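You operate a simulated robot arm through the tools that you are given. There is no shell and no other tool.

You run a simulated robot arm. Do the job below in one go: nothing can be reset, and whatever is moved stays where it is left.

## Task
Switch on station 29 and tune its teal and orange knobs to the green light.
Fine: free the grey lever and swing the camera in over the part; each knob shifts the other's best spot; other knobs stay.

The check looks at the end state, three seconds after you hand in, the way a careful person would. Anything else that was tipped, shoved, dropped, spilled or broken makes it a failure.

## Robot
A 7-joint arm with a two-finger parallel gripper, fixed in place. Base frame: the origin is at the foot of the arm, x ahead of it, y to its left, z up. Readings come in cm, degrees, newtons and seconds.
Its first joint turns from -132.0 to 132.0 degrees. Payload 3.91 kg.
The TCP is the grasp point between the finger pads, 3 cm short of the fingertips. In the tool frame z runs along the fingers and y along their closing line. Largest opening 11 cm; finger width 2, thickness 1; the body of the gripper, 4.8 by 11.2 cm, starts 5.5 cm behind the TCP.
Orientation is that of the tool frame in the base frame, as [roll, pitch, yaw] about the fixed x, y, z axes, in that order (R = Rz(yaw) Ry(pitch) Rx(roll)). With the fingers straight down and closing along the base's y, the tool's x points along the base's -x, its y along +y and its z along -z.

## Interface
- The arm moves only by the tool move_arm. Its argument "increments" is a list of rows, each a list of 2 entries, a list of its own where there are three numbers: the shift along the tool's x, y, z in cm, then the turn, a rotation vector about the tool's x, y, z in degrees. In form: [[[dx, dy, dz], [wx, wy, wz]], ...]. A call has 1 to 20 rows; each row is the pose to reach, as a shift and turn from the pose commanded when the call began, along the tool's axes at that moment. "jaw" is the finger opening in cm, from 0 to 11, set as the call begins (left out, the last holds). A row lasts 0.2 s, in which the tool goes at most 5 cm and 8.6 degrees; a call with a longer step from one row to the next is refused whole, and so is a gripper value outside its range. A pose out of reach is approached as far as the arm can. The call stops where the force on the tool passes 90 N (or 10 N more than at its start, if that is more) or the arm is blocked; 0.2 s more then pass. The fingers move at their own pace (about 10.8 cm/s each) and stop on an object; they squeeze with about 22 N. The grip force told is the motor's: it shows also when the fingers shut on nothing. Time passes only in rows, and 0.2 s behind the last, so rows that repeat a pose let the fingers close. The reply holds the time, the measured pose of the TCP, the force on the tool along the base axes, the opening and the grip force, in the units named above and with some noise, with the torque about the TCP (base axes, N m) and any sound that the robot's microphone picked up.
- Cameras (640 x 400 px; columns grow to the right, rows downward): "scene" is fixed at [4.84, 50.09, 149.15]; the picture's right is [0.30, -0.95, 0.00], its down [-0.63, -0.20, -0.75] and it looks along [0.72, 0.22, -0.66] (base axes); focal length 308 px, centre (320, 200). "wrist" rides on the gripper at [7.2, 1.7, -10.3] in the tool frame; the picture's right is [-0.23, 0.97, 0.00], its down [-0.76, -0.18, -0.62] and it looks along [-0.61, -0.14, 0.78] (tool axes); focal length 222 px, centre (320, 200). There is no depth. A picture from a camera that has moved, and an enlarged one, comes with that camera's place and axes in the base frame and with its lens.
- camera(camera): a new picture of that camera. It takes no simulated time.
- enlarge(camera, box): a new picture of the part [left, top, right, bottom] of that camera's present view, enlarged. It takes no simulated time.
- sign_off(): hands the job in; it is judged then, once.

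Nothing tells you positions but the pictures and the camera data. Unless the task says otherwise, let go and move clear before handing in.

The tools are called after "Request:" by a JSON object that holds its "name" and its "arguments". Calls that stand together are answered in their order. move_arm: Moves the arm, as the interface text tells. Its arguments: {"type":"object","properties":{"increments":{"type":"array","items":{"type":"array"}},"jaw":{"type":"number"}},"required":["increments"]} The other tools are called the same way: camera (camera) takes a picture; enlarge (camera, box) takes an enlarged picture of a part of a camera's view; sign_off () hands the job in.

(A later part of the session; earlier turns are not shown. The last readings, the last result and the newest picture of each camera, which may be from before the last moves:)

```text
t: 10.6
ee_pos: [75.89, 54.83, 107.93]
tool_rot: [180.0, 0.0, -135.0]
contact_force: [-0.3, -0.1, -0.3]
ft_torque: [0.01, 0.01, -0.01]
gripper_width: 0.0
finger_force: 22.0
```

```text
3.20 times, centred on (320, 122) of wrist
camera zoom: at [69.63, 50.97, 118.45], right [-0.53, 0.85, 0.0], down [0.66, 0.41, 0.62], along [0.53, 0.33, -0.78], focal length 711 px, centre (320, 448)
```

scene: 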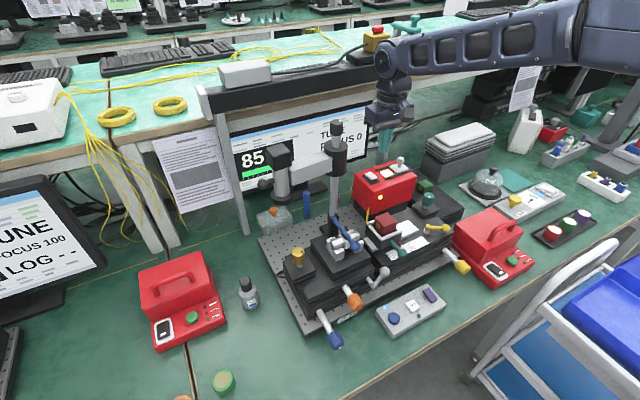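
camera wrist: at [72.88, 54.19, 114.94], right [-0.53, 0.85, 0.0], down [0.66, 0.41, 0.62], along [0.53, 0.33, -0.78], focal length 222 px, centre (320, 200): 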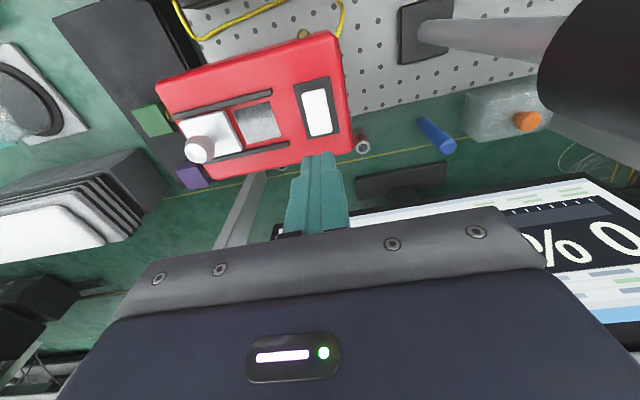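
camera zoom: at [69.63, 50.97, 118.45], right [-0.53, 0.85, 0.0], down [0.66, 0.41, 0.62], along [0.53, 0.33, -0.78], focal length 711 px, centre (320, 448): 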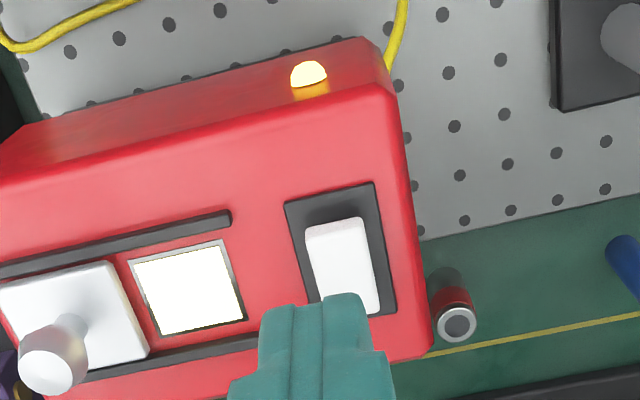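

The lamp is on: its LED and window are lit, and the screen now shows "85 … TUNE, FOCUS 0". Next is the grey crank, whose ball I place near (49.7, 48.4, 90), so I'll move over it with the jaws partly open.

Request:
{"name": "move_arm", "arguments": {"increments": [[[2.5, 1.5, 0], [0, 0, 0]], [[5.0, 3.0, 0], [0, 0, 0]], [[7.5, 4.5, 0], [0, 0, 0]], [[10, 6, 0], [0, 0, 0]], [[12.5, 7.5, 0], [0, 0, 0]], [[15, 9, 0.5], [0, 0, 0]], [[17.5, 10.5, 1.5], [0, 0, 0]], [[20, 12, 3], [0, 0, 0]], [[22, 13.3, 5], [0, 0, 0]], [[23, 14, 7], [0, 0, 0]], [[23, 14, 7], [0, 0, 0]]], "jaw": 4.5}}

Request:
{"name": "camera", "arguments": {"camera": "wrist"}}

Request:
{"name": "enlarge", "arguments": {"camera": "wrist", "box": [240, 60, 400, 180]}}

Request:
{"name": "enlarge", "arguments": {"camera": "scene", "box": [310, 200, 470, 300]}}

```text
t: 13.0
ee_pos: [49.87, 48.54, 101.01]
tool_rot: [-179.9, 0.0, -134.9]
contact_force: [-0.4, 0.8, -0.2]
ft_torque: [0.01, -0.02, -0.02]
gripper_width: 4.5
finger_force: 0.1
```

```text
taken
camera wrist: at [43.55, 44.57, 111.4], right [-0.53, 0.85, 0.0], down [0.66, 0.41, 0.62], along [0.53, 0.33, -0.78], focal length 222 px, centre (320, 200)
```

wrist: 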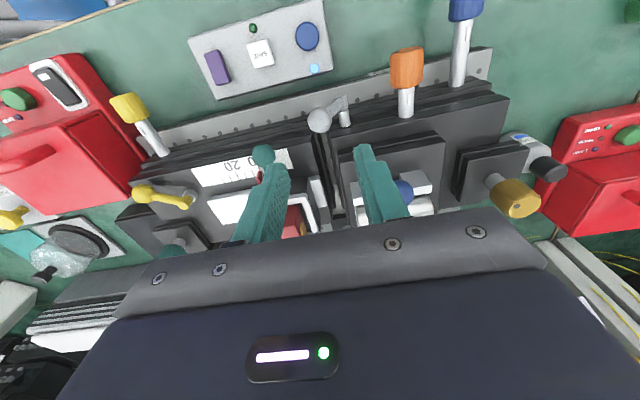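

```text
3.33 times, centred on (320, 120) of wrist
camera zoom: at [43.55, 44.57, 111.4], right [-0.53, 0.85, 0.0], down [0.66, 0.41, 0.62], along [0.53, 0.33, -0.78], focal length 740 px, centre (320, 467)
```

zoom: 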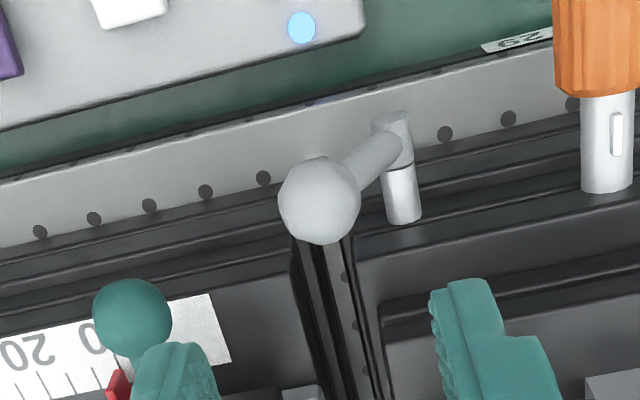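

```text
4.00 times, centred on (390, 250) of scene
camera zoom: at [4.84, 50.09, 149.15], right [0.3, -0.95, 0.0], down [-0.63, -0.2, -0.75], along [0.72, 0.22, -0.66], focal length 1231 px, centre (40, 0)
```

zoom: 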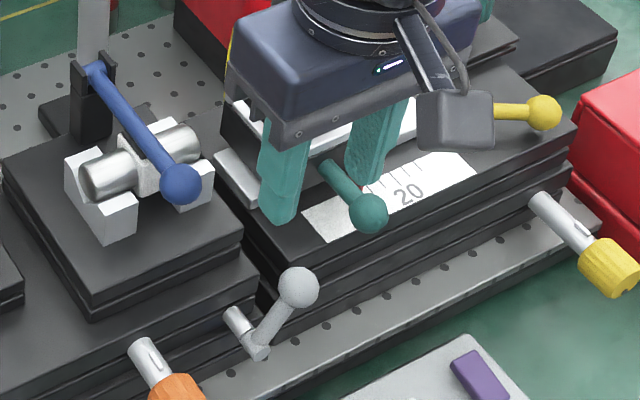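

The gripper is centred over the crank ball. I'll lower around it and close on it.

Request:
{"name": "move_arm", "arguments": {"increments": [[[0.1, 0, 2.5], [0, 0, 0]], [[0.1, 0, 5], [0, 0, 0]], [[0.1, 0, 7], [0, 0, 0]], [[0.1, 0, 8.5], [0, 0, 0]], [[0.1, 0, 9.8], [0, 0, 0]], [[0.1, 0, 9.8], [0, 0, 0]]]}}

Request:
{"name": "enlarge", "arguments": {"camera": "wrist", "box": [240, 80, 400, 200]}}

Request:
{"name": "enlarge", "arguments": {"camera": "scene", "box": [310, 200, 470, 300]}}

```text
t: 14.4
ee_pos: [49.79, 48.42, 91.14]
tool_rot: [-180.0, 0.0, -135.0]
contact_force: [1.0, 0.1, 0.0]
ft_torque: [0.04, -0.02, 0.0]
gripper_width: 4.5
finger_force: 0.0
```

```text
3.33 times, centred on (320, 140) of wrist
camera zoom: at [43.44, 44.5, 101.6], right [-0.53, 0.85, 0.0], down [0.66, 0.41, 0.62], along [0.53, 0.33, -0.78], focal length 740 px, centre (320, 400)
```

zoom: 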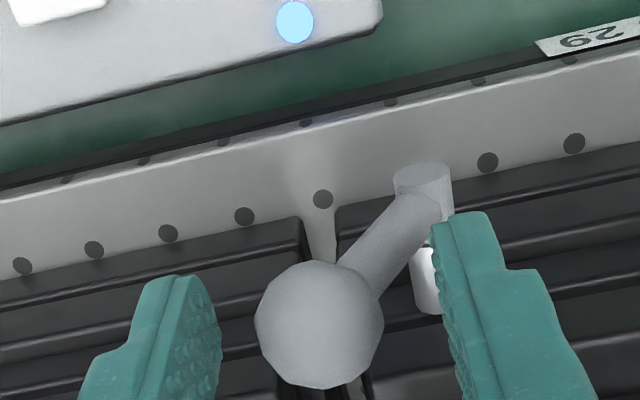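

```text
4.00 times, centred on (390, 250) of scene
camera zoom: at [4.84, 50.09, 149.15], right [0.3, -0.95, 0.0], down [-0.63, -0.2, -0.75], along [0.72, 0.22, -0.66], focal length 1231 px, centre (40, 0)
```

zoom: 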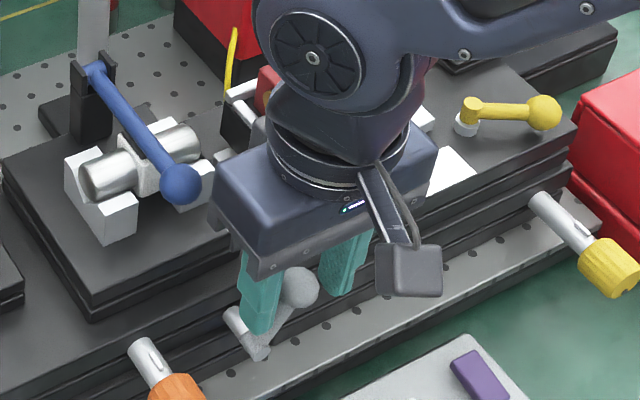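

The ball is between the fingers. I'll close on it.

Request:
{"name": "move_arm", "arguments": {"increments": [[[0, 0, 0], [0, 0, 0]], [[0, 0, 0], [0, 0, 0]], [[0, 0, 0], [0, 0, 0]]], "jaw": 1.0}}

Request:
{"name": "enlarge", "arguments": {"camera": "wrist", "box": [240, 80, 400, 200]}}

```text
t: 15.2
ee_pos: [49.62, 48.62, 91.22]
tool_rot: [180.0, 0.0, -134.9]
contact_force: [-20.9, 20.0, 13.8]
ft_torque: [1.24, 1.37, 0.03]
gripper_width: 2.68
finger_force: 44.8
```

```text
3.33 times, centred on (320, 140) of wrist
camera zoom: at [43.26, 44.64, 101.69], right [-0.53, 0.85, 0.0], down [0.66, 0.41, 0.62], along [0.53, 0.33, -0.78], focal length 740 px, centre (320, 400)
```

zoom: 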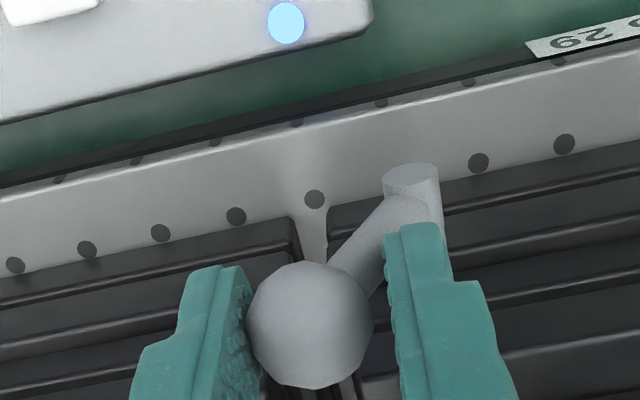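

The left finger meets the crank's arm and the crank resists being pushed right, so it probably frees to the left. I'll open slightly and push the ball left with the right finger in small steps.

Request:
{"name": "move_arm", "arguments": {"increments": [[[0, 0, 0], [0, 0, 0]], [[0, 0.3, 0], [0, 0, 0]], [[0, 0.6, 0], [0, 0, 0]], [[0, 0.9, 0], [0, 0, 0]], [[0, 1.2, 0], [0, 0, 0]], [[0, 1.5, 0], [0, 0, 0]]], "jaw": 4.0}}

Request:
{"name": "enlarge", "arguments": {"camera": "wrist", "box": [240, 80, 400, 200]}}

```text
t: 16.6
ee_pos: [48.68, 49.57, 91.11]
tool_rot: [179.9, 0.0, -135.0]
contact_force: [0.3, 0.2, 0.0]
ft_torque: [0.02, 0.0, -0.03]
gripper_width: 4.04
finger_force: 0.2
```

```text
3.33 times, centred on (320, 140) of wrist
camera zoom: at [42.38, 45.53, 101.59], right [-0.53, 0.85, 0.0], down [0.66, 0.41, 0.62], along [0.53, 0.33, -0.78], focal length 740 px, centre (320, 400)
```

zoom: 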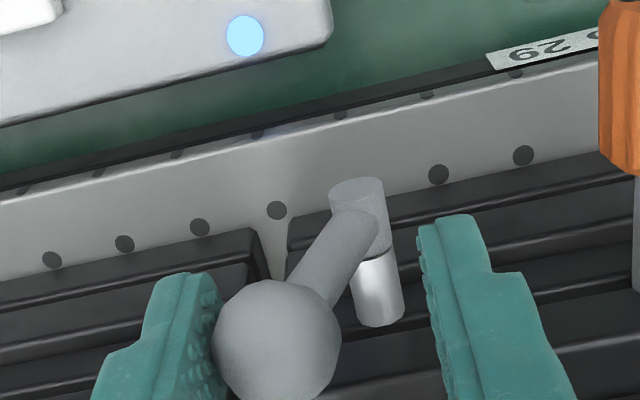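

The right finger is now touching the ball, so I'll continue pushing left.

Request:
{"name": "move_arm", "arguments": {"increments": [[[0, 0.3, 0], [0, 0, 0]], [[0, 0.6, 0], [0, 0, 0]], [[0, 0.9, 0], [0, 0, 0]], [[0, 1.2, 0], [0, 0, 0]], [[0, 1.5, 0], [0, 0, 0]], [[0, 1.8, 0], [0, 0, 0]], [[0, 2.1, 0], [0, 0, 0]]]}}

Request:
{"name": "enlarge", "arguments": {"camera": "wrist", "box": [240, 80, 400, 200]}}

Request:
{"name": "enlarge", "arguments": {"camera": "scene", "box": [310, 200, 470, 300]}}

```text
t: 18.2
ee_pos: [47.53, 50.61, 91.17]
tool_rot: [-179.8, -0.2, -135.4]
contact_force: [32.9, -54.8, 6.9]
ft_torque: [3.6, 1.76, -2.54]
gripper_width: 4.03
finger_force: 0.4
```

```text
3.33 times, centred on (320, 140) of wrist
camera zoom: at [41.26, 46.68, 101.6], right [-0.52, 0.85, 0.0], down [0.67, 0.41, 0.62], along [0.53, 0.32, -0.78], focal length 740 px, centre (320, 400)
```

zoom: 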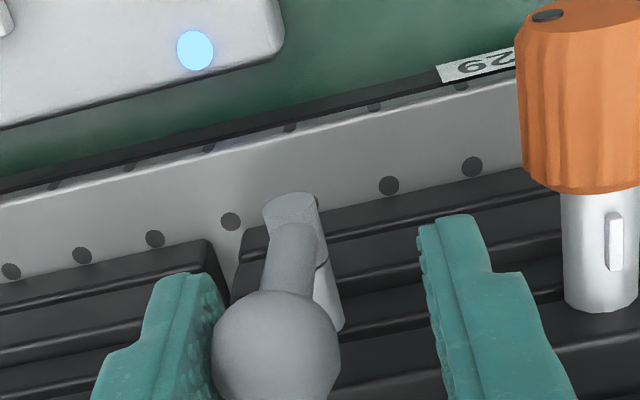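

```text
4.00 times, centred on (390, 250) of scene
camera zoom: at [4.84, 50.09, 149.15], right [0.3, -0.95, 0.0], down [-0.63, -0.2, -0.75], along [0.72, 0.22, -0.66], focal length 1231 px, centre (40, 0)
```

zoom: 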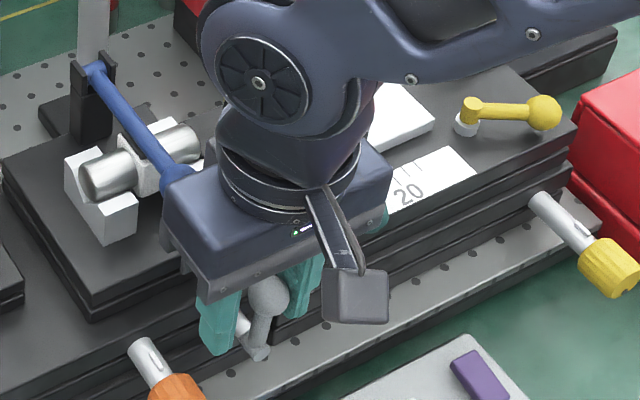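

The hand body is touching the blue lever ball, since the torque puts the contact at about z=97 and 4 cm behind the TCP. I'll back off right away and lift clear.

Request:
{"name": "move_arm", "arguments": {"increments": [[[0, -0.5, 0], [0, 0, 0]], [[0, -1.0, 0], [0, 0, 0]], [[0.3, -1.3, -0.5], [0, 0, 0]], [[0.6, -1.3, -2.5], [0, 0, 0]], [[1, -1.3, -5], [0, 0, 0]], [[1, -1.3, -8], [0, 0, 0]], [[1, -1.3, -11], [0, 0, 0]], [[1, -1.3, -11], [0, 0, 0]]]}}

Request:
{"name": "camera", "arguments": {"camera": "wrist"}}

Request:
{"name": "camera", "arguments": {"camera": "scene"}}

Request:
{"name": "enlarge", "arguments": {"camera": "scene", "box": [310, 200, 470, 300]}}

Request:
{"name": "enlarge", "arguments": {"camera": "wrist", "box": [240, 60, 400, 180]}}

```text
t: 20.0
ee_pos: [47.38, 49.36, 102.03]
tool_rot: [180.0, 0.0, -134.9]
contact_force: [1.0, 0.1, 0.1]
ft_torque: [0.03, 0.02, 0.02]
gripper_width: 4.01
finger_force: 0.1
```

```text
taken
camera wrist: at [41.05, 45.39, 112.53], right [-0.53, 0.85, 0.0], down [0.66, 0.41, 0.62], along [0.53, 0.33, -0.78], focal length 222 px, centre (320, 200)
```

wrist: 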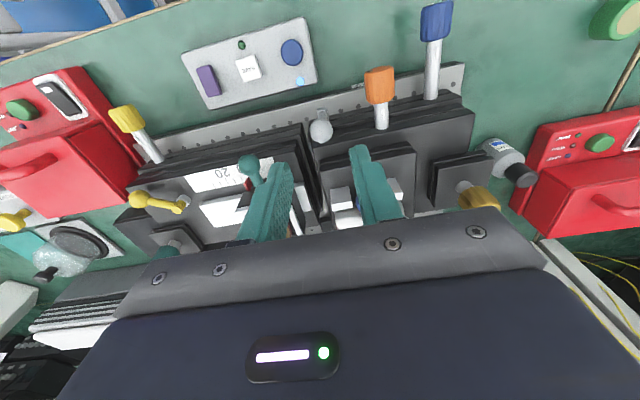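

```text
taken
```

scene: 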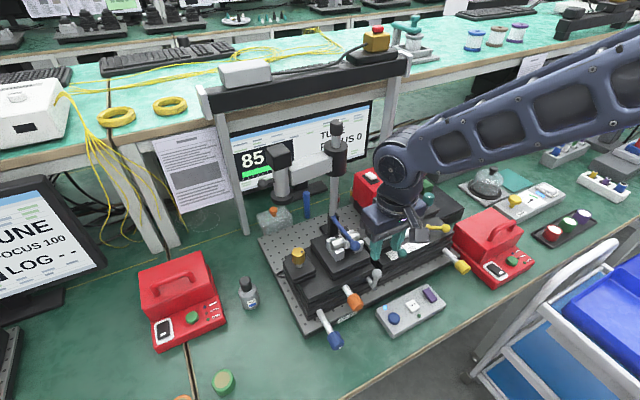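

```text
4.00 times, centred on (390, 250) of scene
camera zoom: at [4.84, 50.09, 149.15], right [0.3, -0.95, 0.0], down [-0.63, -0.2, -0.75], along [0.72, 0.22, -0.66], focal length 1231 px, centre (40, 0)
```

zoom: 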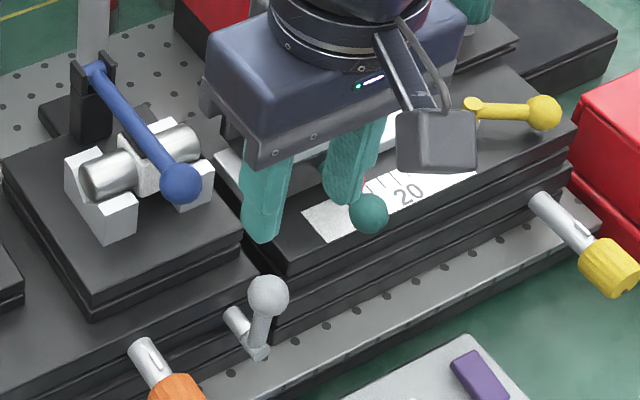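

```text
3.33 times, centred on (320, 120) of wrist
camera zoom: at [41.05, 45.39, 112.53], right [-0.53, 0.85, 0.0], down [0.66, 0.41, 0.62], along [0.53, 0.33, -0.78], focal length 740 px, centre (320, 467)
```

zoom: 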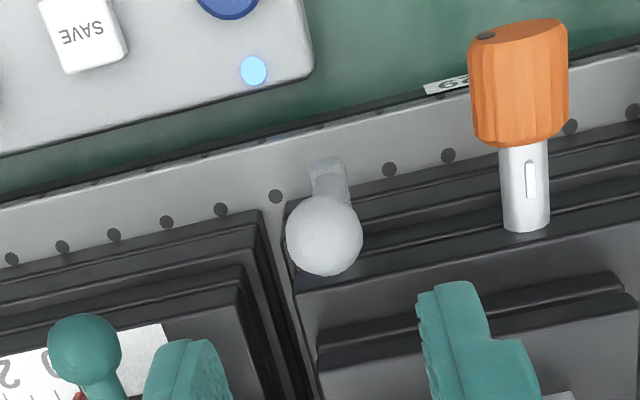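

The blue lever hasn't moved, and the grey crank has swung left to about vertical. To keep the hand clear of the blue ball I'll tilt the gripper back 40°, close the fingers, and come down on the crank's right side.

Request:
{"name": "move_arm", "arguments": {"increments": [[[0, -0.8, 0], [0, -8, 0]], [[0, -1.6, 0], [0, -16, 0]], [[0, -2.4, 0], [0, -24, 0]], [[0, -3.2, 0], [0, -32, 0]], [[0, -3.3, 1], [0, -40, 0]], [[-0.1, -3.3, 4], [0, -40, 0]], [[-0.2, -3.3, 7], [0, -40, 0]], [[-0.2, -3.3, 7], [0, -40, 0]]], "jaw": 0}}

Request:
{"name": "camera", "arguments": {"camera": "wrist"}}

Request:
{"name": "enlarge", "arguments": {"camera": "scene", "box": [310, 200, 470, 300]}}

```text
t: 21.8
ee_pos: [49.76, 47.18, 95.1]
tool_rot: [180.0, 40.0, -135.0]
contact_force: [-1.2, 1.1, -0.2]
ft_torque: [-0.01, -0.03, 0.03]
gripper_width: 0.0
finger_force: 21.9
```

```text
taken
camera wrist: at [40.0, 39.72, 98.53], right [-0.57, 0.81, 0.15], down [0.25, 0.0, 0.97], along [0.78, 0.59, -0.21], focal length 222 px, centre (320, 200)
```

wrist: 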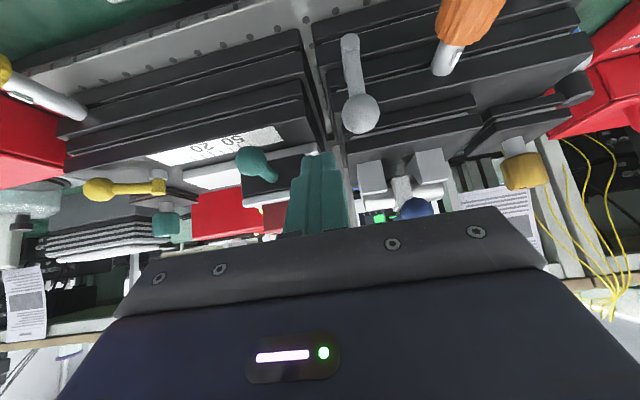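

```text
4.00 times, centred on (390, 250) of scene
camera zoom: at [4.84, 50.09, 149.15], right [0.3, -0.95, 0.0], down [-0.63, -0.2, -0.75], along [0.72, 0.22, -0.66], focal length 1231 px, centre (40, 0)
```

zoom: 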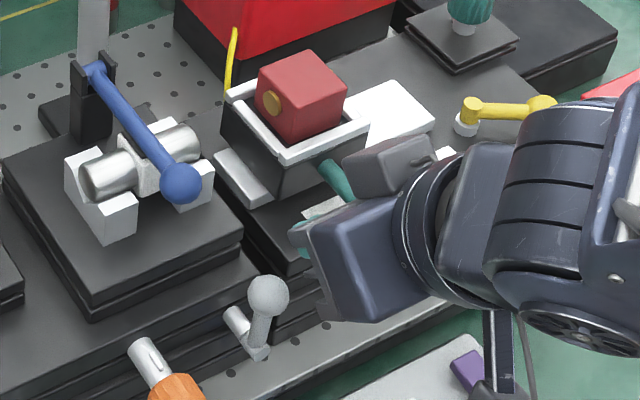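

The finger is to the right of the crank ball with the hand well clear of the blue lever. I'll lower to the ball's height.

Request:
{"name": "move_arm", "arguments": {"increments": [[[1.0, 0, 1.23], [0, 0, 0]], [[2.0, 0, 2.45], [0, 0, 0]], [[3.0, 0, 3.6], [0, 0, 0]], [[3.0, 0.4, 3.6], [0, 0, 0]], [[3.0, 0.8, 3.6], [0, 0, 0]], [[3.0, 0.8, 3.6], [0, 0, 0]]]}}

Request:
{"name": "camera", "arguments": {"camera": "wrist"}}

Request:
{"name": "enlarge", "arguments": {"camera": "scene", "box": [310, 200, 470, 300]}}

```text
t: 23.2
ee_pos: [49.29, 47.7, 90.35]
tool_rot: [180.0, 40.0, -134.9]
contact_force: [0.6, -1.3, 0.5]
ft_torque: [-0.02, 0.01, 0.01]
gripper_width: 0.0
finger_force: 22.4
```

```text
taken
camera wrist: at [39.51, 40.31, 93.87], right [-0.57, 0.81, 0.15], down [0.25, 0.0, 0.97], along [0.78, 0.58, -0.21], focal length 222 px, centre (320, 200)
```

wrist: 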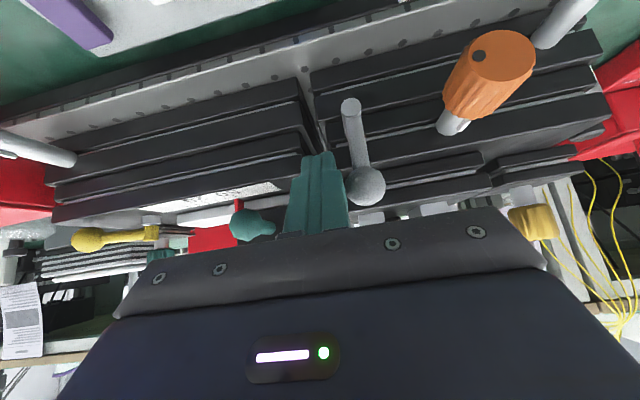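

```text
4.00 times, centred on (390, 250) of scene
camera zoom: at [4.84, 50.09, 149.15], right [0.3, -0.95, 0.0], down [-0.63, -0.2, -0.75], along [0.72, 0.22, -0.66], focal length 1231 px, centre (40, 0)
```

zoom: 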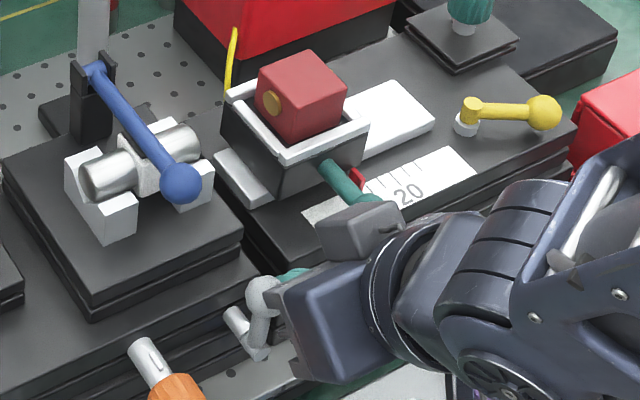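

The fingertip is right beside the crank ball. I'll push left in small steps while watching the force.

Request:
{"name": "move_arm", "arguments": {"increments": [[[0, 0.3, 0], [0, 0, 0]], [[0, 0.6, 0], [0, 0, 0]], [[0, 0.9, 0], [0, 0, 0]], [[0, 1.2, 0], [0, 0, 0]], [[0, 1.5, 0], [0, 0, 0]]]}}

Request:
{"name": "camera", "arguments": {"camera": "wrist"}}

Request:
{"name": "enlarge", "arguments": {"camera": "scene", "box": [310, 200, 470, 300]}}

```text
t: 24.4
ee_pos: [48.18, 48.83, 90.54]
tool_rot: [-179.9, 40.0, -135.0]
contact_force: [0.4, -0.8, 0.0]
ft_torque: [0.03, 0.03, -0.04]
gripper_width: 0.01
finger_force: 21.5
```

```text
taken
camera wrist: at [38.44, 41.37, 93.85], right [-0.57, 0.81, 0.15], down [0.26, 0.0, 0.97], along [0.78, 0.58, -0.21], focal length 222 px, centre (320, 200)
```

wrist: 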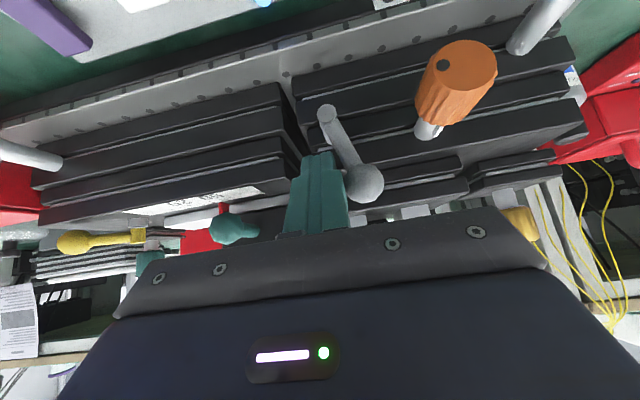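

```text
4.00 times, centred on (390, 250) of scene
camera zoom: at [4.84, 50.09, 149.15], right [0.3, -0.95, 0.0], down [-0.63, -0.2, -0.75], along [0.72, 0.22, -0.66], focal length 1231 px, centre (40, 0)
```

zoom: 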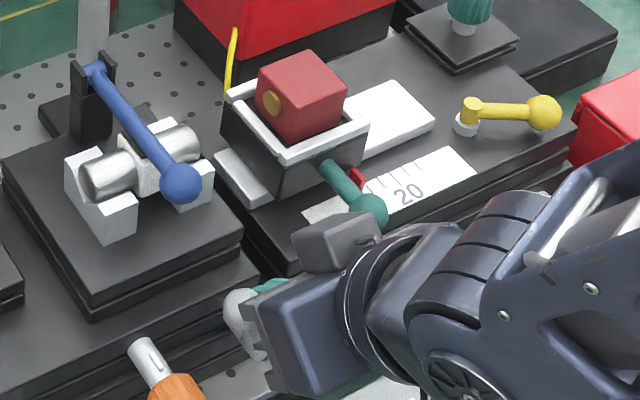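

The crank moves left with almost no force. I'll keep pushing it along its arc.

Request:
{"name": "move_arm", "arguments": {"increments": [[[0, 0.4, 0], [0, 0, 0]], [[0.1, 0.8, 0.1], [0, 0, 0]], [[0.2, 1.2, 0.2], [0, 0, 0]], [[0.3, 1.6, 0.4], [0, 0, 0]], [[0.4, 2.0, 0.5], [0, 0, 0]]]}}

Request:
{"name": "camera", "arguments": {"camera": "wrist"}}

Request:
{"name": "enlarge", "arguments": {"camera": "scene", "box": [310, 200, 470, 300]}}

```text
t: 25.6
ee_pos: [47.87, 49.71, 90.18]
tool_rot: [-179.9, 40.3, -135.8]
contact_force: [13.5, -4.7, 5.5]
ft_torque: [-0.06, -0.29, -0.14]
gripper_width: 0.0
finger_force: 21.6
stopped in row 5: the force on the tool passed its limit at 95 N (the readings are from after the stop); the commanded pose is now the measured one
```

```text
taken
camera wrist: at [37.89, 42.38, 93.45], right [-0.55, 0.82, 0.15], down [0.25, 0.0, 0.97], along [0.79, 0.57, -0.2], focal length 222 px, centre (320, 200)
```

wrist: 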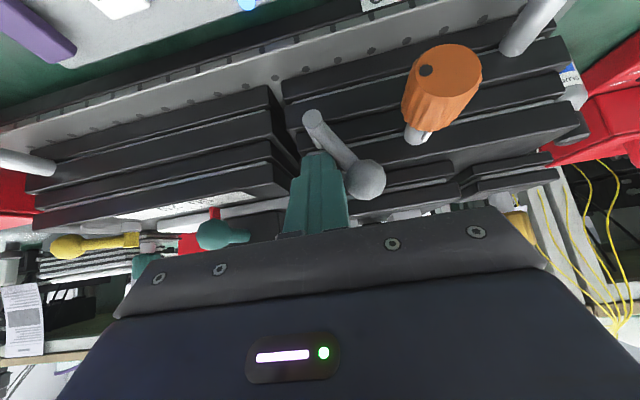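

```text
4.00 times, centred on (390, 250) of scene
camera zoom: at [4.84, 50.09, 149.15], right [0.3, -0.95, 0.0], down [-0.63, -0.2, -0.75], along [0.72, 0.22, -0.66], focal length 1231 px, centre (40, 0)
```

zoom: 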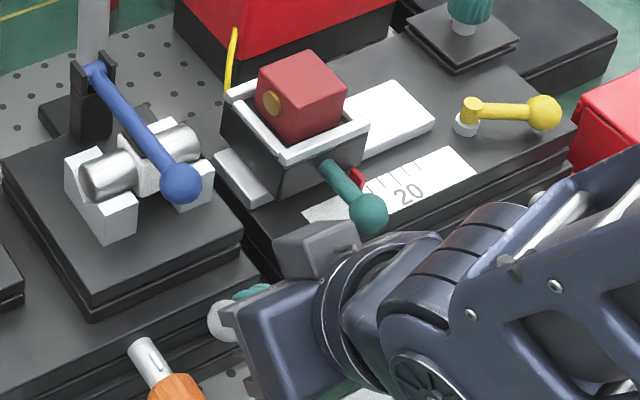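

The crank hit its left end stop, so it's now at the opposite end from where it started and should be free. I'll back off, lift away and check.

Request:
{"name": "move_arm", "arguments": {"increments": [[[0, -0.6, 0], [0, 0, 0]], [[0, -1.2, 0], [0, 0, 0]], [[-1.3, -1.2, -1.5], [0, 0, 0]], [[-2.6, -1.2, -4], [0, 0, 0]], [[-4.5, -1.2, -7], [0, 0, 0]], [[-6.5, -1.2, -10], [0, 0, 0]], [[-7.7, -1.2, -13], [0, 0, 0]], [[-7.7, -1.2, -13], [0, 0, 0]]]}}

Request:
{"name": "camera", "arguments": {"camera": "scene"}}

Request:
{"name": "enlarge", "arguments": {"camera": "scene", "box": [280, 220, 440, 320]}}

Request:
{"name": "enlarge", "arguments": {"camera": "scene", "box": [230, 90, 390, 190]}}

Request:
{"name": "camera", "arguments": {"camera": "wrist"}}

```text
t: 27.4
ee_pos: [46.6, 47.19, 104.97]
tool_rot: [-179.9, 40.2, -135.6]
contact_force: [-0.8, -0.7, 0.1]
ft_torque: [-0.01, 0.0, -0.01]
gripper_width: 0.0
finger_force: 21.7
```

```text
taken
```

scene: 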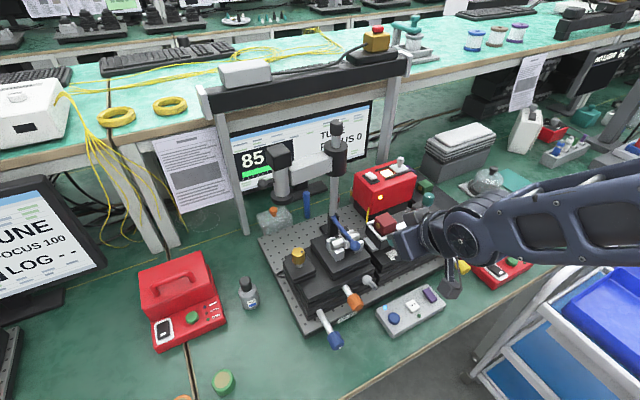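

```text
4.00 times, centred on (360, 270) of scene
camera zoom: at [4.84, 50.09, 149.15], right [0.3, -0.95, 0.0], down [-0.63, -0.2, -0.75], along [0.72, 0.22, -0.66], focal length 1231 px, centre (160, -80)
```

zoom: 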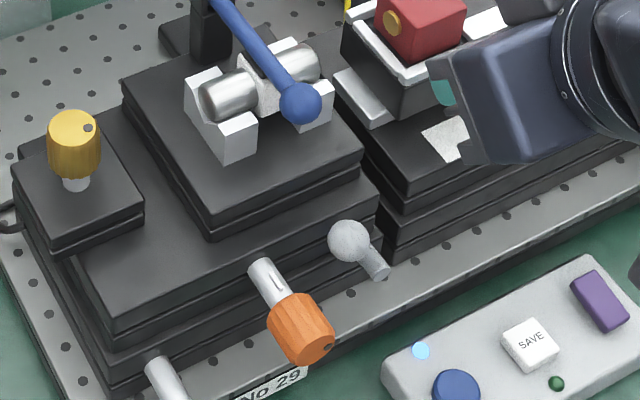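

```text
4.00 times, centred on (310, 140) of scene
camera zoom: at [4.84, 50.09, 149.15], right [0.3, -0.95, 0.0], down [-0.63, -0.2, -0.75], along [0.72, 0.22, -0.66], focal length 1231 px, centre (360, 440)
```

zoom: 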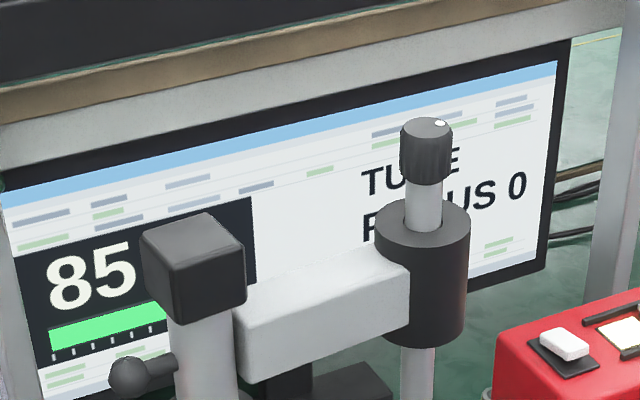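

```text
taken
camera wrist: at [36.68, 39.85, 108.38], right [-0.56, 0.82, 0.15], down [0.25, 0.0, 0.97], along [0.79, 0.57, -0.21], focal length 222 px, centre (320, 200)
```

wrist: 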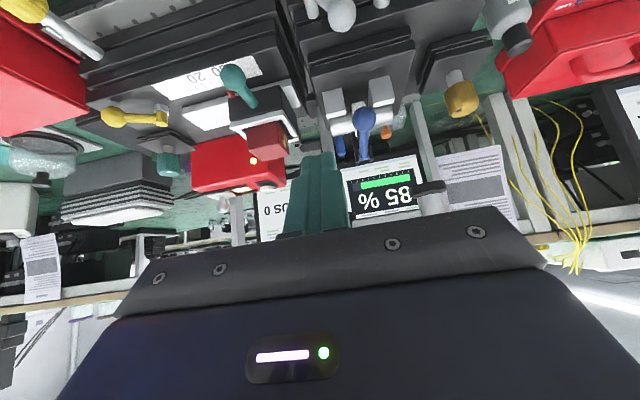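

The crank is now to the left of its pivot, and the screen shows 85 % with FOCUS 0. Next I'll swing the station camera by its dark ball handle, which I place near (52, 78, 107), so I'm turning the gripper nearly horizontal with the fingers closing vertically.

Request:
{"name": "move_arm", "arguments": {"increments": [[[-1, 2, 0.05], [0, -7, 0]], [[-2, 4, 0.1], [0, -14, 0]], [[-3, 6, 0.15], [0, -21, 0]], [[-4, 8, 0.2], [0, -28, 0]], [[-5, 10, 0.3], [0, -35, 0]], [[-5, 10, 0.3], [0, -35, 0]]], "jaw": 5}}

Request:
{"name": "camera", "arguments": {"camera": "scene"}}

```text
t: 28.8
ee_pos: [42.54, 57.07, 107.98]
tool_rot: [-179.7, 75.3, -135.4]
contact_force: [-0.1, 0.0, -0.2]
ft_torque: [0.0, 0.02, 0.0]
gripper_width: 5.02
finger_force: 0.0
```

```text
taken
```

scene: 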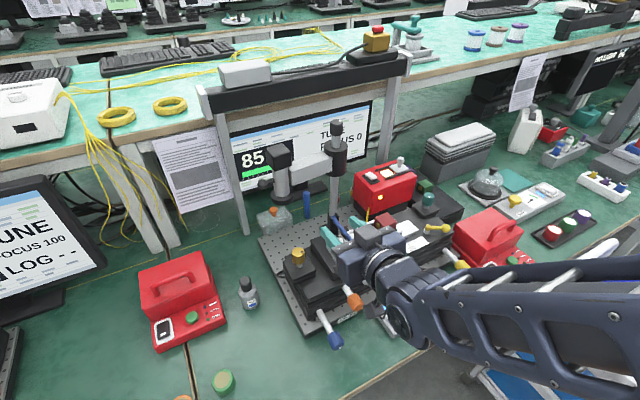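

The tool now points almost horizontally toward the station. I'll roll it 90° so the fingers close vertically.

Request:
{"name": "move_arm", "arguments": {"increments": [[[0, 0, 0], [0, 0, 8]], [[0, 0, 0], [0, 0, 16]], [[0, 0, 0], [0, 0, 24]], [[0, 0, 0], [0, 0, 32]], [[0, 0, 0], [0, 0, 40]], [[0, 0, 0], [0, 0, 48]], [[0, 0, 0], [0, 0, 56]], [[0, 0, 0], [0, 0, 64]], [[0, 0, 0], [0, 0, 72]], [[0, 0, 0], [0, 0, 81]], [[0, 0, 0], [0, 0, 89.5]], [[0, 0, 0], [0, 0, 89.5]]]}}

Request:
{"name": "camera", "arguments": {"camera": "scene"}}

Request:
{"name": "camera", "arguments": {"camera": "wrist"}}

```text
refused: row 10 steps farther than a row can; nothing moved
```

```text
taken
```

scene: 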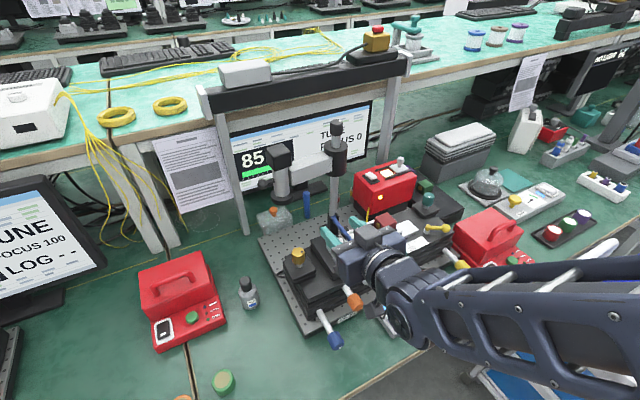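

```text
taken
camera wrist: at [32.96, 50.0, 103.75], right [-0.64, 0.74, 0.22], down [-0.17, -0.41, 0.9], along [0.75, 0.54, 0.39], focal length 222 px, centre (320, 200)
```

wrist: 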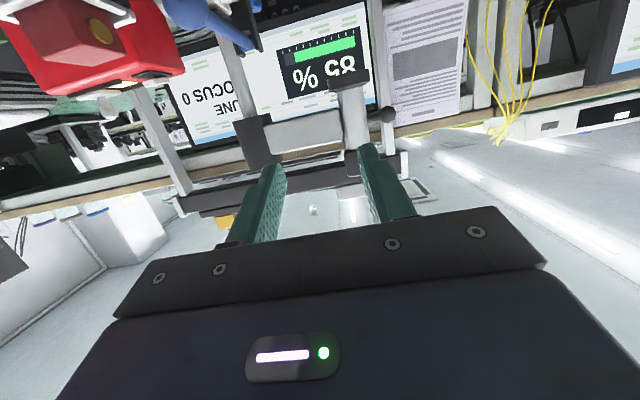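

The call was refused because one step was 9°. I'll repeat it with 8° steps.

Request:
{"name": "move_arm", "arguments": {"increments": [[[0, 0, 0], [0, 0, 8]], [[0, 0, 0], [0, 0, 16]], [[0, 0, 0], [0, 0, 24]], [[0, 0, 0], [0, 0, 32]], [[0, 0, 0], [0, 0, 40]], [[0, 0, 0], [0, 0, 48]], [[0, 0, 0], [0, 0, 56]], [[0, 0, 0], [0, 0, 64]], [[0, 0, 0], [0, 0, 72]], [[0, 0, 0], [0, 0, 80]], [[0, 0, 0], [0, 0, 88]], [[0, 0, 0], [0, 0, 90]], [[0, 0, 0], [0, 0, 90]]]}}

Request:
{"name": "camera", "arguments": {"camera": "scene"}}

Request:
{"name": "camera", "arguments": {"camera": "wrist"}}

```text
t: 31.6
ee_pos: [42.49, 57.07, 108.04]
tool_rot: [104.9, 0.0, 134.3]
contact_force: [1.0, 0.2, 0.4]
ft_torque: [-0.02, 0.03, -0.03]
gripper_width: 5.03
finger_force: 0.1
```

```text
taken
```

scene: 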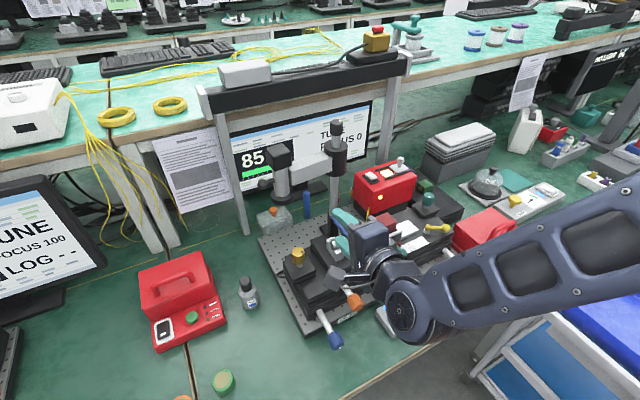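

```text
taken
camera wrist: at [30.63, 55.62, 112.37], right [0.34, 0.01, 0.94], down [0.07, -1.0, -0.01], along [0.94, 0.07, -0.34], focal length 222 px, centre (320, 200)
```

wrist: 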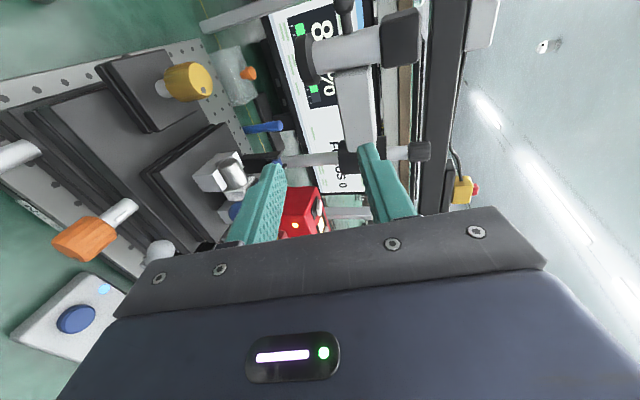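

The fingers now close vertically. I'll move left and forward toward the ball handle, stopping short to look.

Request:
{"name": "move_arm", "arguments": {"increments": [[[2, 0.3, 1], [0, 0, 0]], [[4, 0.6, 2], [0, 0, 0]], [[6, 0.9, 4], [0, 0, 0]], [[8, 1.1, 6], [0, 0, 0]], [[8.1, 1.35, 8], [0, 0, 0]], [[8.1, 1.35, 8], [0, 0, 0]]]}}

Request:
{"name": "camera", "arguments": {"camera": "scene"}}

Request:
{"name": "camera", "arguments": {"camera": "wrist"}}

Request:
{"name": "enlarge", "arguments": {"camera": "scene", "box": [240, 120, 400, 220]}}

```text
t: 33.0
ee_pos: [42.62, 68.65, 107.2]
tool_rot: [104.7, 0.0, 134.3]
contact_force: [-0.2, -0.4, -0.3]
ft_torque: [-0.01, 0.03, -0.01]
gripper_width: 4.99
finger_force: 0.0
```

```text
taken
```

scene: 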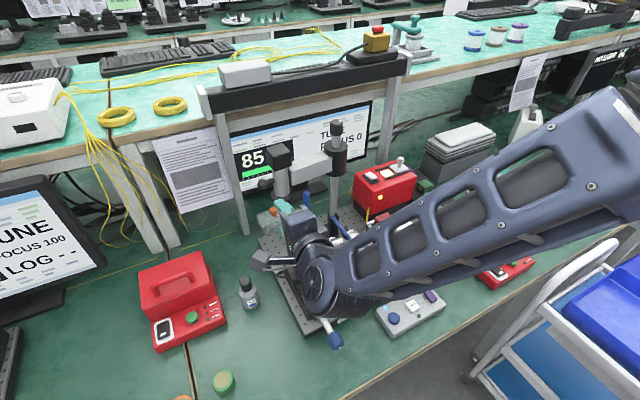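

```text
taken
camera wrist: at [30.71, 67.09, 111.55], right [0.34, 0.01, 0.94], down [0.07, -1.0, -0.01], along [0.94, 0.07, -0.34], focal length 222 px, centre (320, 200)
```

wrist: 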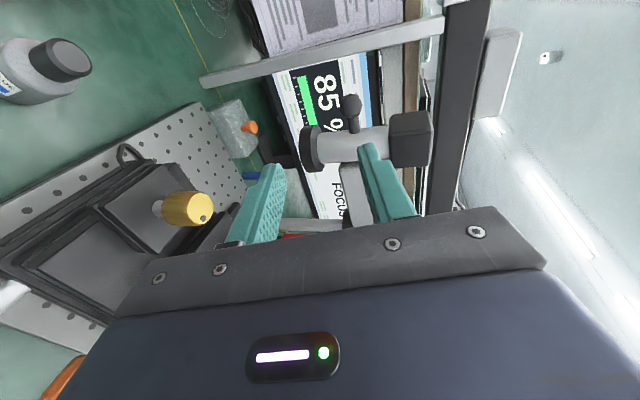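

```text
4.00 times, centred on (320, 170) of scene
camera zoom: at [4.84, 50.09, 149.15], right [0.3, -0.95, 0.0], down [-0.63, -0.2, -0.75], along [0.72, 0.22, -0.66], focal length 1231 px, centre (320, 320)
```

zoom: 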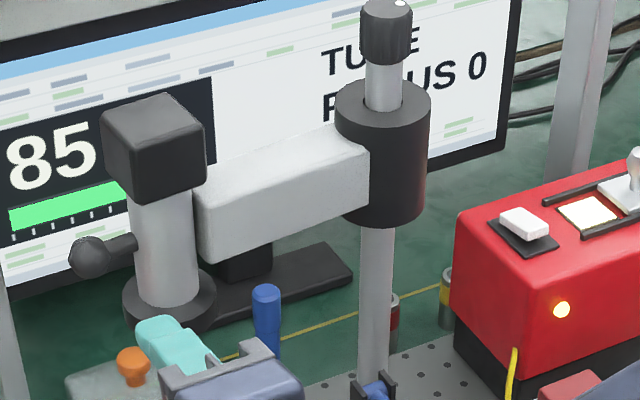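

The handle ball is confirmed at about (52, 78, 107). I'll advance so the fingers straddle it above and below.

Request:
{"name": "move_arm", "arguments": {"increments": [[[0.2, 0.6, 2], [0, 0, 0]], [[0.2, 1.15, 4], [0, 0, 0]], [[0.2, 1.7, 6], [0, 0, 0]], [[0.2, 2.3, 8], [0, 0, 0]], [[0.2, 2.8, 9.6], [0, 0, 0]], [[0.2, 3.2, 11.1], [0, 0, 0]], [[0.2, 3.2, 11.1], [0, 0, 0]]]}}

Request:
{"name": "camera", "arguments": {"camera": "wrist"}}

Request:
{"name": "enlarge", "arguments": {"camera": "scene", "box": [240, 120, 400, 220]}}

Request:
{"name": "enlarge", "arguments": {"camera": "wrist", "box": [240, 90, 440, 215]}}

```text
t: 34.6
ee_pos: [50.73, 76.86, 107.42]
tool_rot: [104.7, 0.1, 134.5]
contact_force: [0.5, 1.2, -0.7]
ft_torque: [0.0, 0.04, -0.01]
gripper_width: 5.01
finger_force: 0.1
```

```text
taken
camera wrist: at [38.91, 75.27, 111.87], right [0.34, 0.01, 0.94], down [0.07, -1.0, -0.01], along [0.94, 0.07, -0.34], focal length 222 px, centre (320, 200)
```

wrist: 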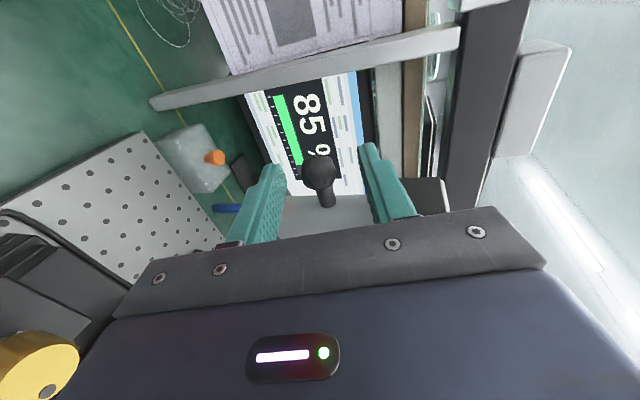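

```text
4.00 times, centred on (320, 170) of scene
camera zoom: at [4.84, 50.09, 149.15], right [0.3, -0.95, 0.0], down [-0.63, -0.2, -0.75], along [0.72, 0.22, -0.66], focal length 1231 px, centre (320, 320)
```

zoom: 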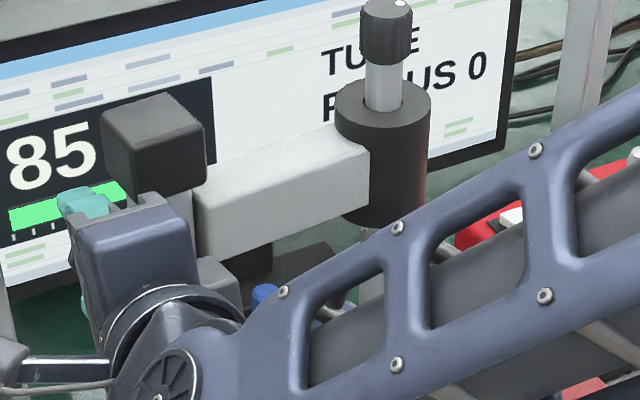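

```text
3.20 times, centred on (340, 152) of wrist
camera zoom: at [38.91, 75.27, 111.87], right [0.34, 0.01, 0.94], down [0.07, -1.0, -0.01], along [0.94, 0.07, -0.34], focal length 711 px, centre (256, 352)
```

zoom: 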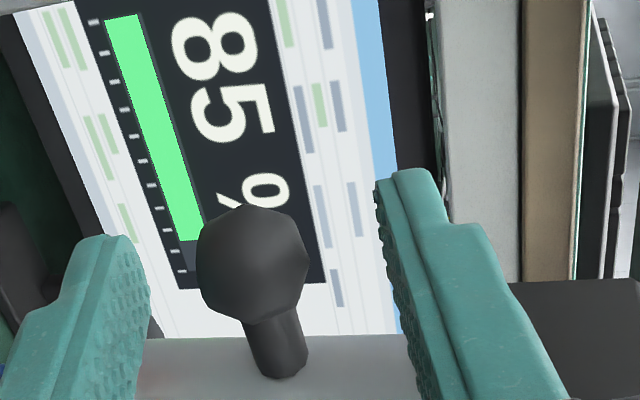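

The ball sits between the fingers. I'll close on it.

Request:
{"name": "move_arm", "arguments": {"increments": [[[0, 0, 0], [0, 0, 0]], [[0, 0, 0], [0, 0, 0]], [[0, 0, 0], [0, 0, 0]]], "jaw": 1.0}}

Request:
{"name": "enlarge", "arguments": {"camera": "wrist", "box": [240, 90, 440, 215]}}

```text
t: 35.4
ee_pos: [50.74, 76.7, 107.4]
tool_rot: [104.9, 0.1, 134.3]
contact_force: [-1.2, -1.1, -6.6]
ft_torque: [-0.09, 0.11, -0.07]
gripper_width: 2.32
finger_force: 45.1
```

```text
3.20 times, centred on (340, 152) of wrist
camera zoom: at [38.9, 75.26, 111.82], right [0.34, 0.01, 0.94], down [0.07, -1.0, -0.01], along [0.94, 0.07, -0.34], focal length 711 px, centre (256, 352)
```

zoom: 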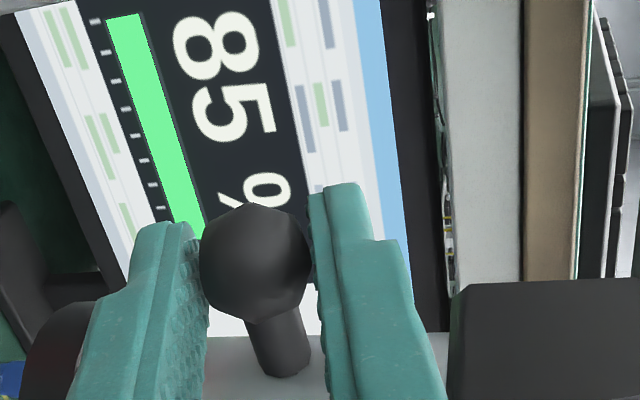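

Gripped. I'll start swinging the camera along its arc around the post, slowly.

Request:
{"name": "move_arm", "arguments": {"increments": [[[-0.07, -0.2, -0.5], [0, 0, 0]], [[-0.15, -0.4, -1.1], [0, 0, 0]], [[-0.28, -0.65, -1.9], [0, 0, 0]], [[-0.45, -0.85, -2.6], [0, 0, 0]], [[-0.58, -1.0, -3.07], [0, 0, 0]]]}}

Request:
{"name": "enlarge", "arguments": {"camera": "wrist", "box": [240, 90, 440, 215]}}

Request:
{"name": "camera", "arguments": {"camera": "scene"}}

```text
t: 36.6
ee_pos: [48.86, 74.12, 107.43]
tool_rot: [104.7, 0.0, 134.3]
contact_force: [6.1, 4.3, 11.3]
ft_torque: [0.38, 0.02, 1.21]
gripper_width: 2.34
finger_force: 44.5
```

```text
3.20 times, centred on (340, 152) of wrist
camera zoom: at [37.02, 72.63, 111.8], right [0.33, 0.01, 0.94], down [0.07, -1.0, -0.01], along [0.94, 0.07, -0.33], focal length 711 px, centre (256, 352)
```

zoom: 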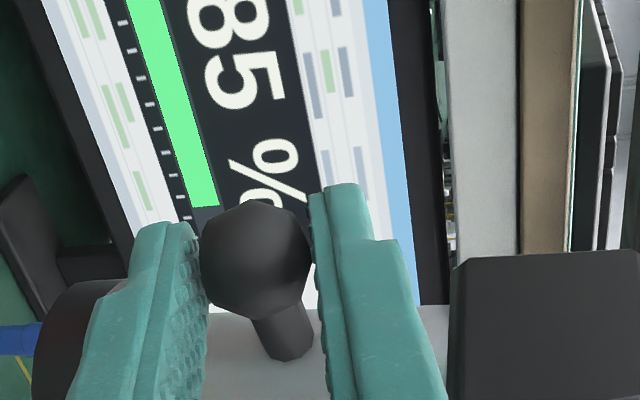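

```text
taken
```

scene: 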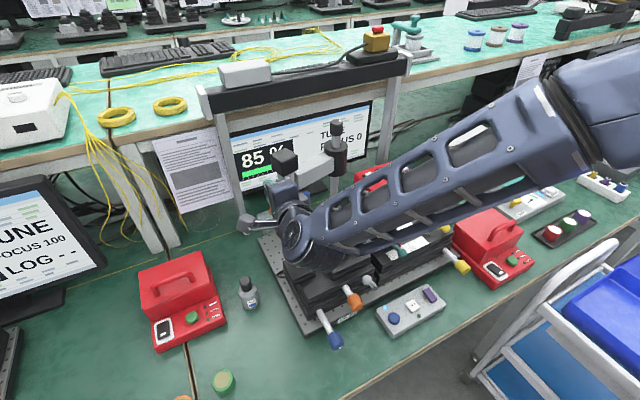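

The camera arm is following smoothly, so I'll continue along the arc.

Request:
{"name": "move_arm", "arguments": {"increments": [[[-0.25, -0.21, -0.8], [0, 0, 0]], [[-0.53, -0.42, -1.61], [0, 0, 0]], [[-0.84, -0.63, -2.39], [0, 0, 0]], [[-1.19, -0.83, -3.16], [0, 0, 0]], [[-1.58, -1.03, -3.92], [0, 0, 0]], [[-2.0, -1.22, -4.66], [0, 0, 0]], [[-2.45, -1.41, -5.39], [0, 0, 0]], [[-2.94, -1.6, -6.08], [0, 0, 0]]]}}

Request:
{"name": "enlarge", "arguments": {"camera": "wrist", "box": [240, 90, 440, 215]}}

Request:
{"name": "camera", "arguments": {"camera": "scene"}}

Request:
{"name": "camera", "arguments": {"camera": "wrist"}}

```text
t: 38.4
ee_pos: [46.39, 67.58, 107.49]
tool_rot: [104.7, 0.0, 134.3]
contact_force: [6.3, 5.8, 34.4]
ft_torque: [0.62, -0.39, 0.94]
gripper_width: 2.34
finger_force: 45.1
```

```text
3.20 times, centred on (340, 152) of wrist
camera zoom: at [34.53, 66.05, 111.8], right [0.33, 0.01, 0.94], down [0.07, -1.0, -0.01], along [0.94, 0.07, -0.33], focal length 711 px, centre (256, 352)
```

zoom: 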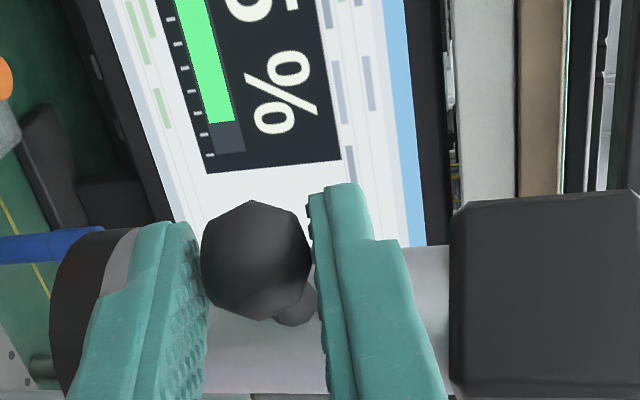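

```text
taken
```

scene: 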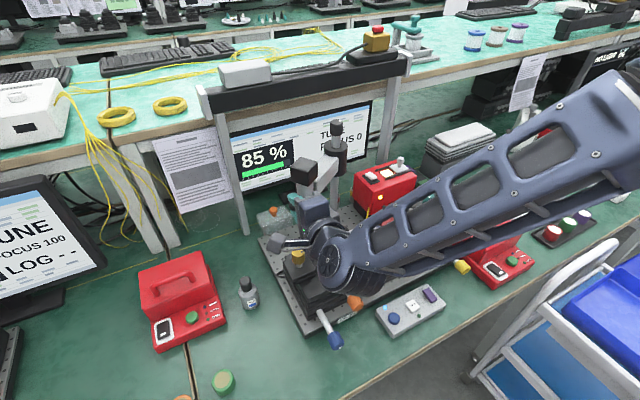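

```text
taken
camera wrist: at [34.53, 66.05, 111.8], right [0.33, 0.01, 0.94], down [0.07, -1.0, -0.01], along [0.94, 0.07, -0.33], focal length 222 px, centre (320, 200)
```

wrist: 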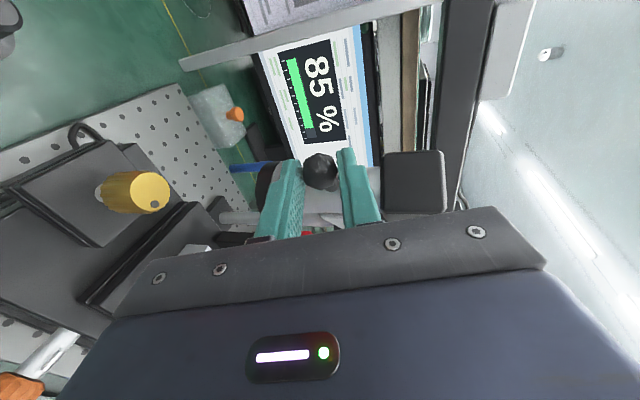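

The swing is working, though a little vertical load is building up. I'll raise the path 0.15 cm and continue.

Request:
{"name": "move_arm", "arguments": {"increments": [[[-0.51, -0.03, -0.72], [0, 0, 0]], [[-1.06, -0.21, -1.38], [0, 0, 0]], [[-1.63, -0.37, -2.01], [0, 0, 0]], [[-2.24, -0.53, -2.62], [0, 0, 0]], [[-2.87, -0.69, -3.21], [0, 0, 0]], [[-3.52, -0.83, -3.76], [0, 0, 0]]]}}

Request:
{"name": "camera", "arguments": {"camera": "scene"}}

Request:
{"name": "enlarge", "arguments": {"camera": "scene", "box": [230, 90, 390, 190]}}

Request:
{"name": "enlarge", "arguments": {"camera": "wrist", "box": [240, 90, 440, 215]}}

```text
t: 39.8
ee_pos: [46.15, 62.33, 107.49]
tool_rot: [104.8, 0.1, 134.4]
contact_force: [8.7, 5.9, 25.7]
ft_torque: [0.47, -0.22, 0.89]
gripper_width: 2.35
finger_force: 44.9
```

```text
taken
```

scene: 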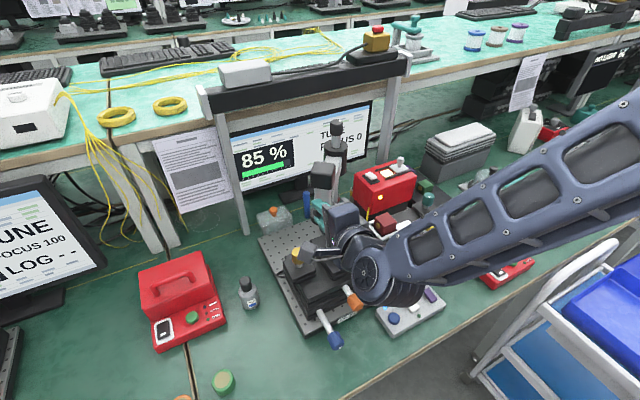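

```text
4.00 times, centred on (310, 140) of scene
camera zoom: at [4.84, 50.09, 149.15], right [0.3, -0.95, 0.0], down [-0.63, -0.2, -0.75], along [0.72, 0.22, -0.66], focal length 1231 px, centre (360, 440)
```

zoom: 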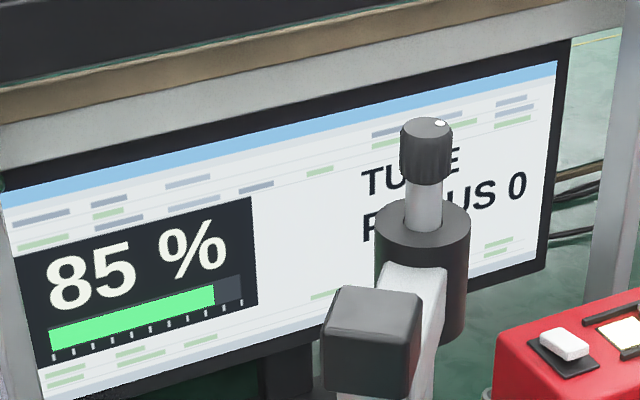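

```text
3.20 times, centred on (340, 152) of wrist
camera zoom: at [34.23, 60.85, 111.84], right [0.34, 0.01, 0.94], down [0.07, -1.0, -0.01], along [0.94, 0.07, -0.34], focal length 711 px, centre (256, 352)
```

zoom: 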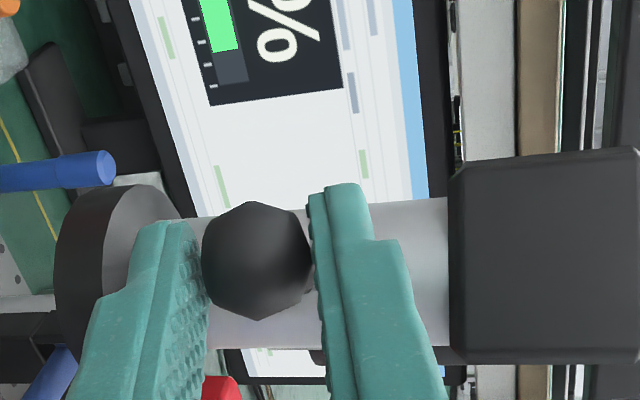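

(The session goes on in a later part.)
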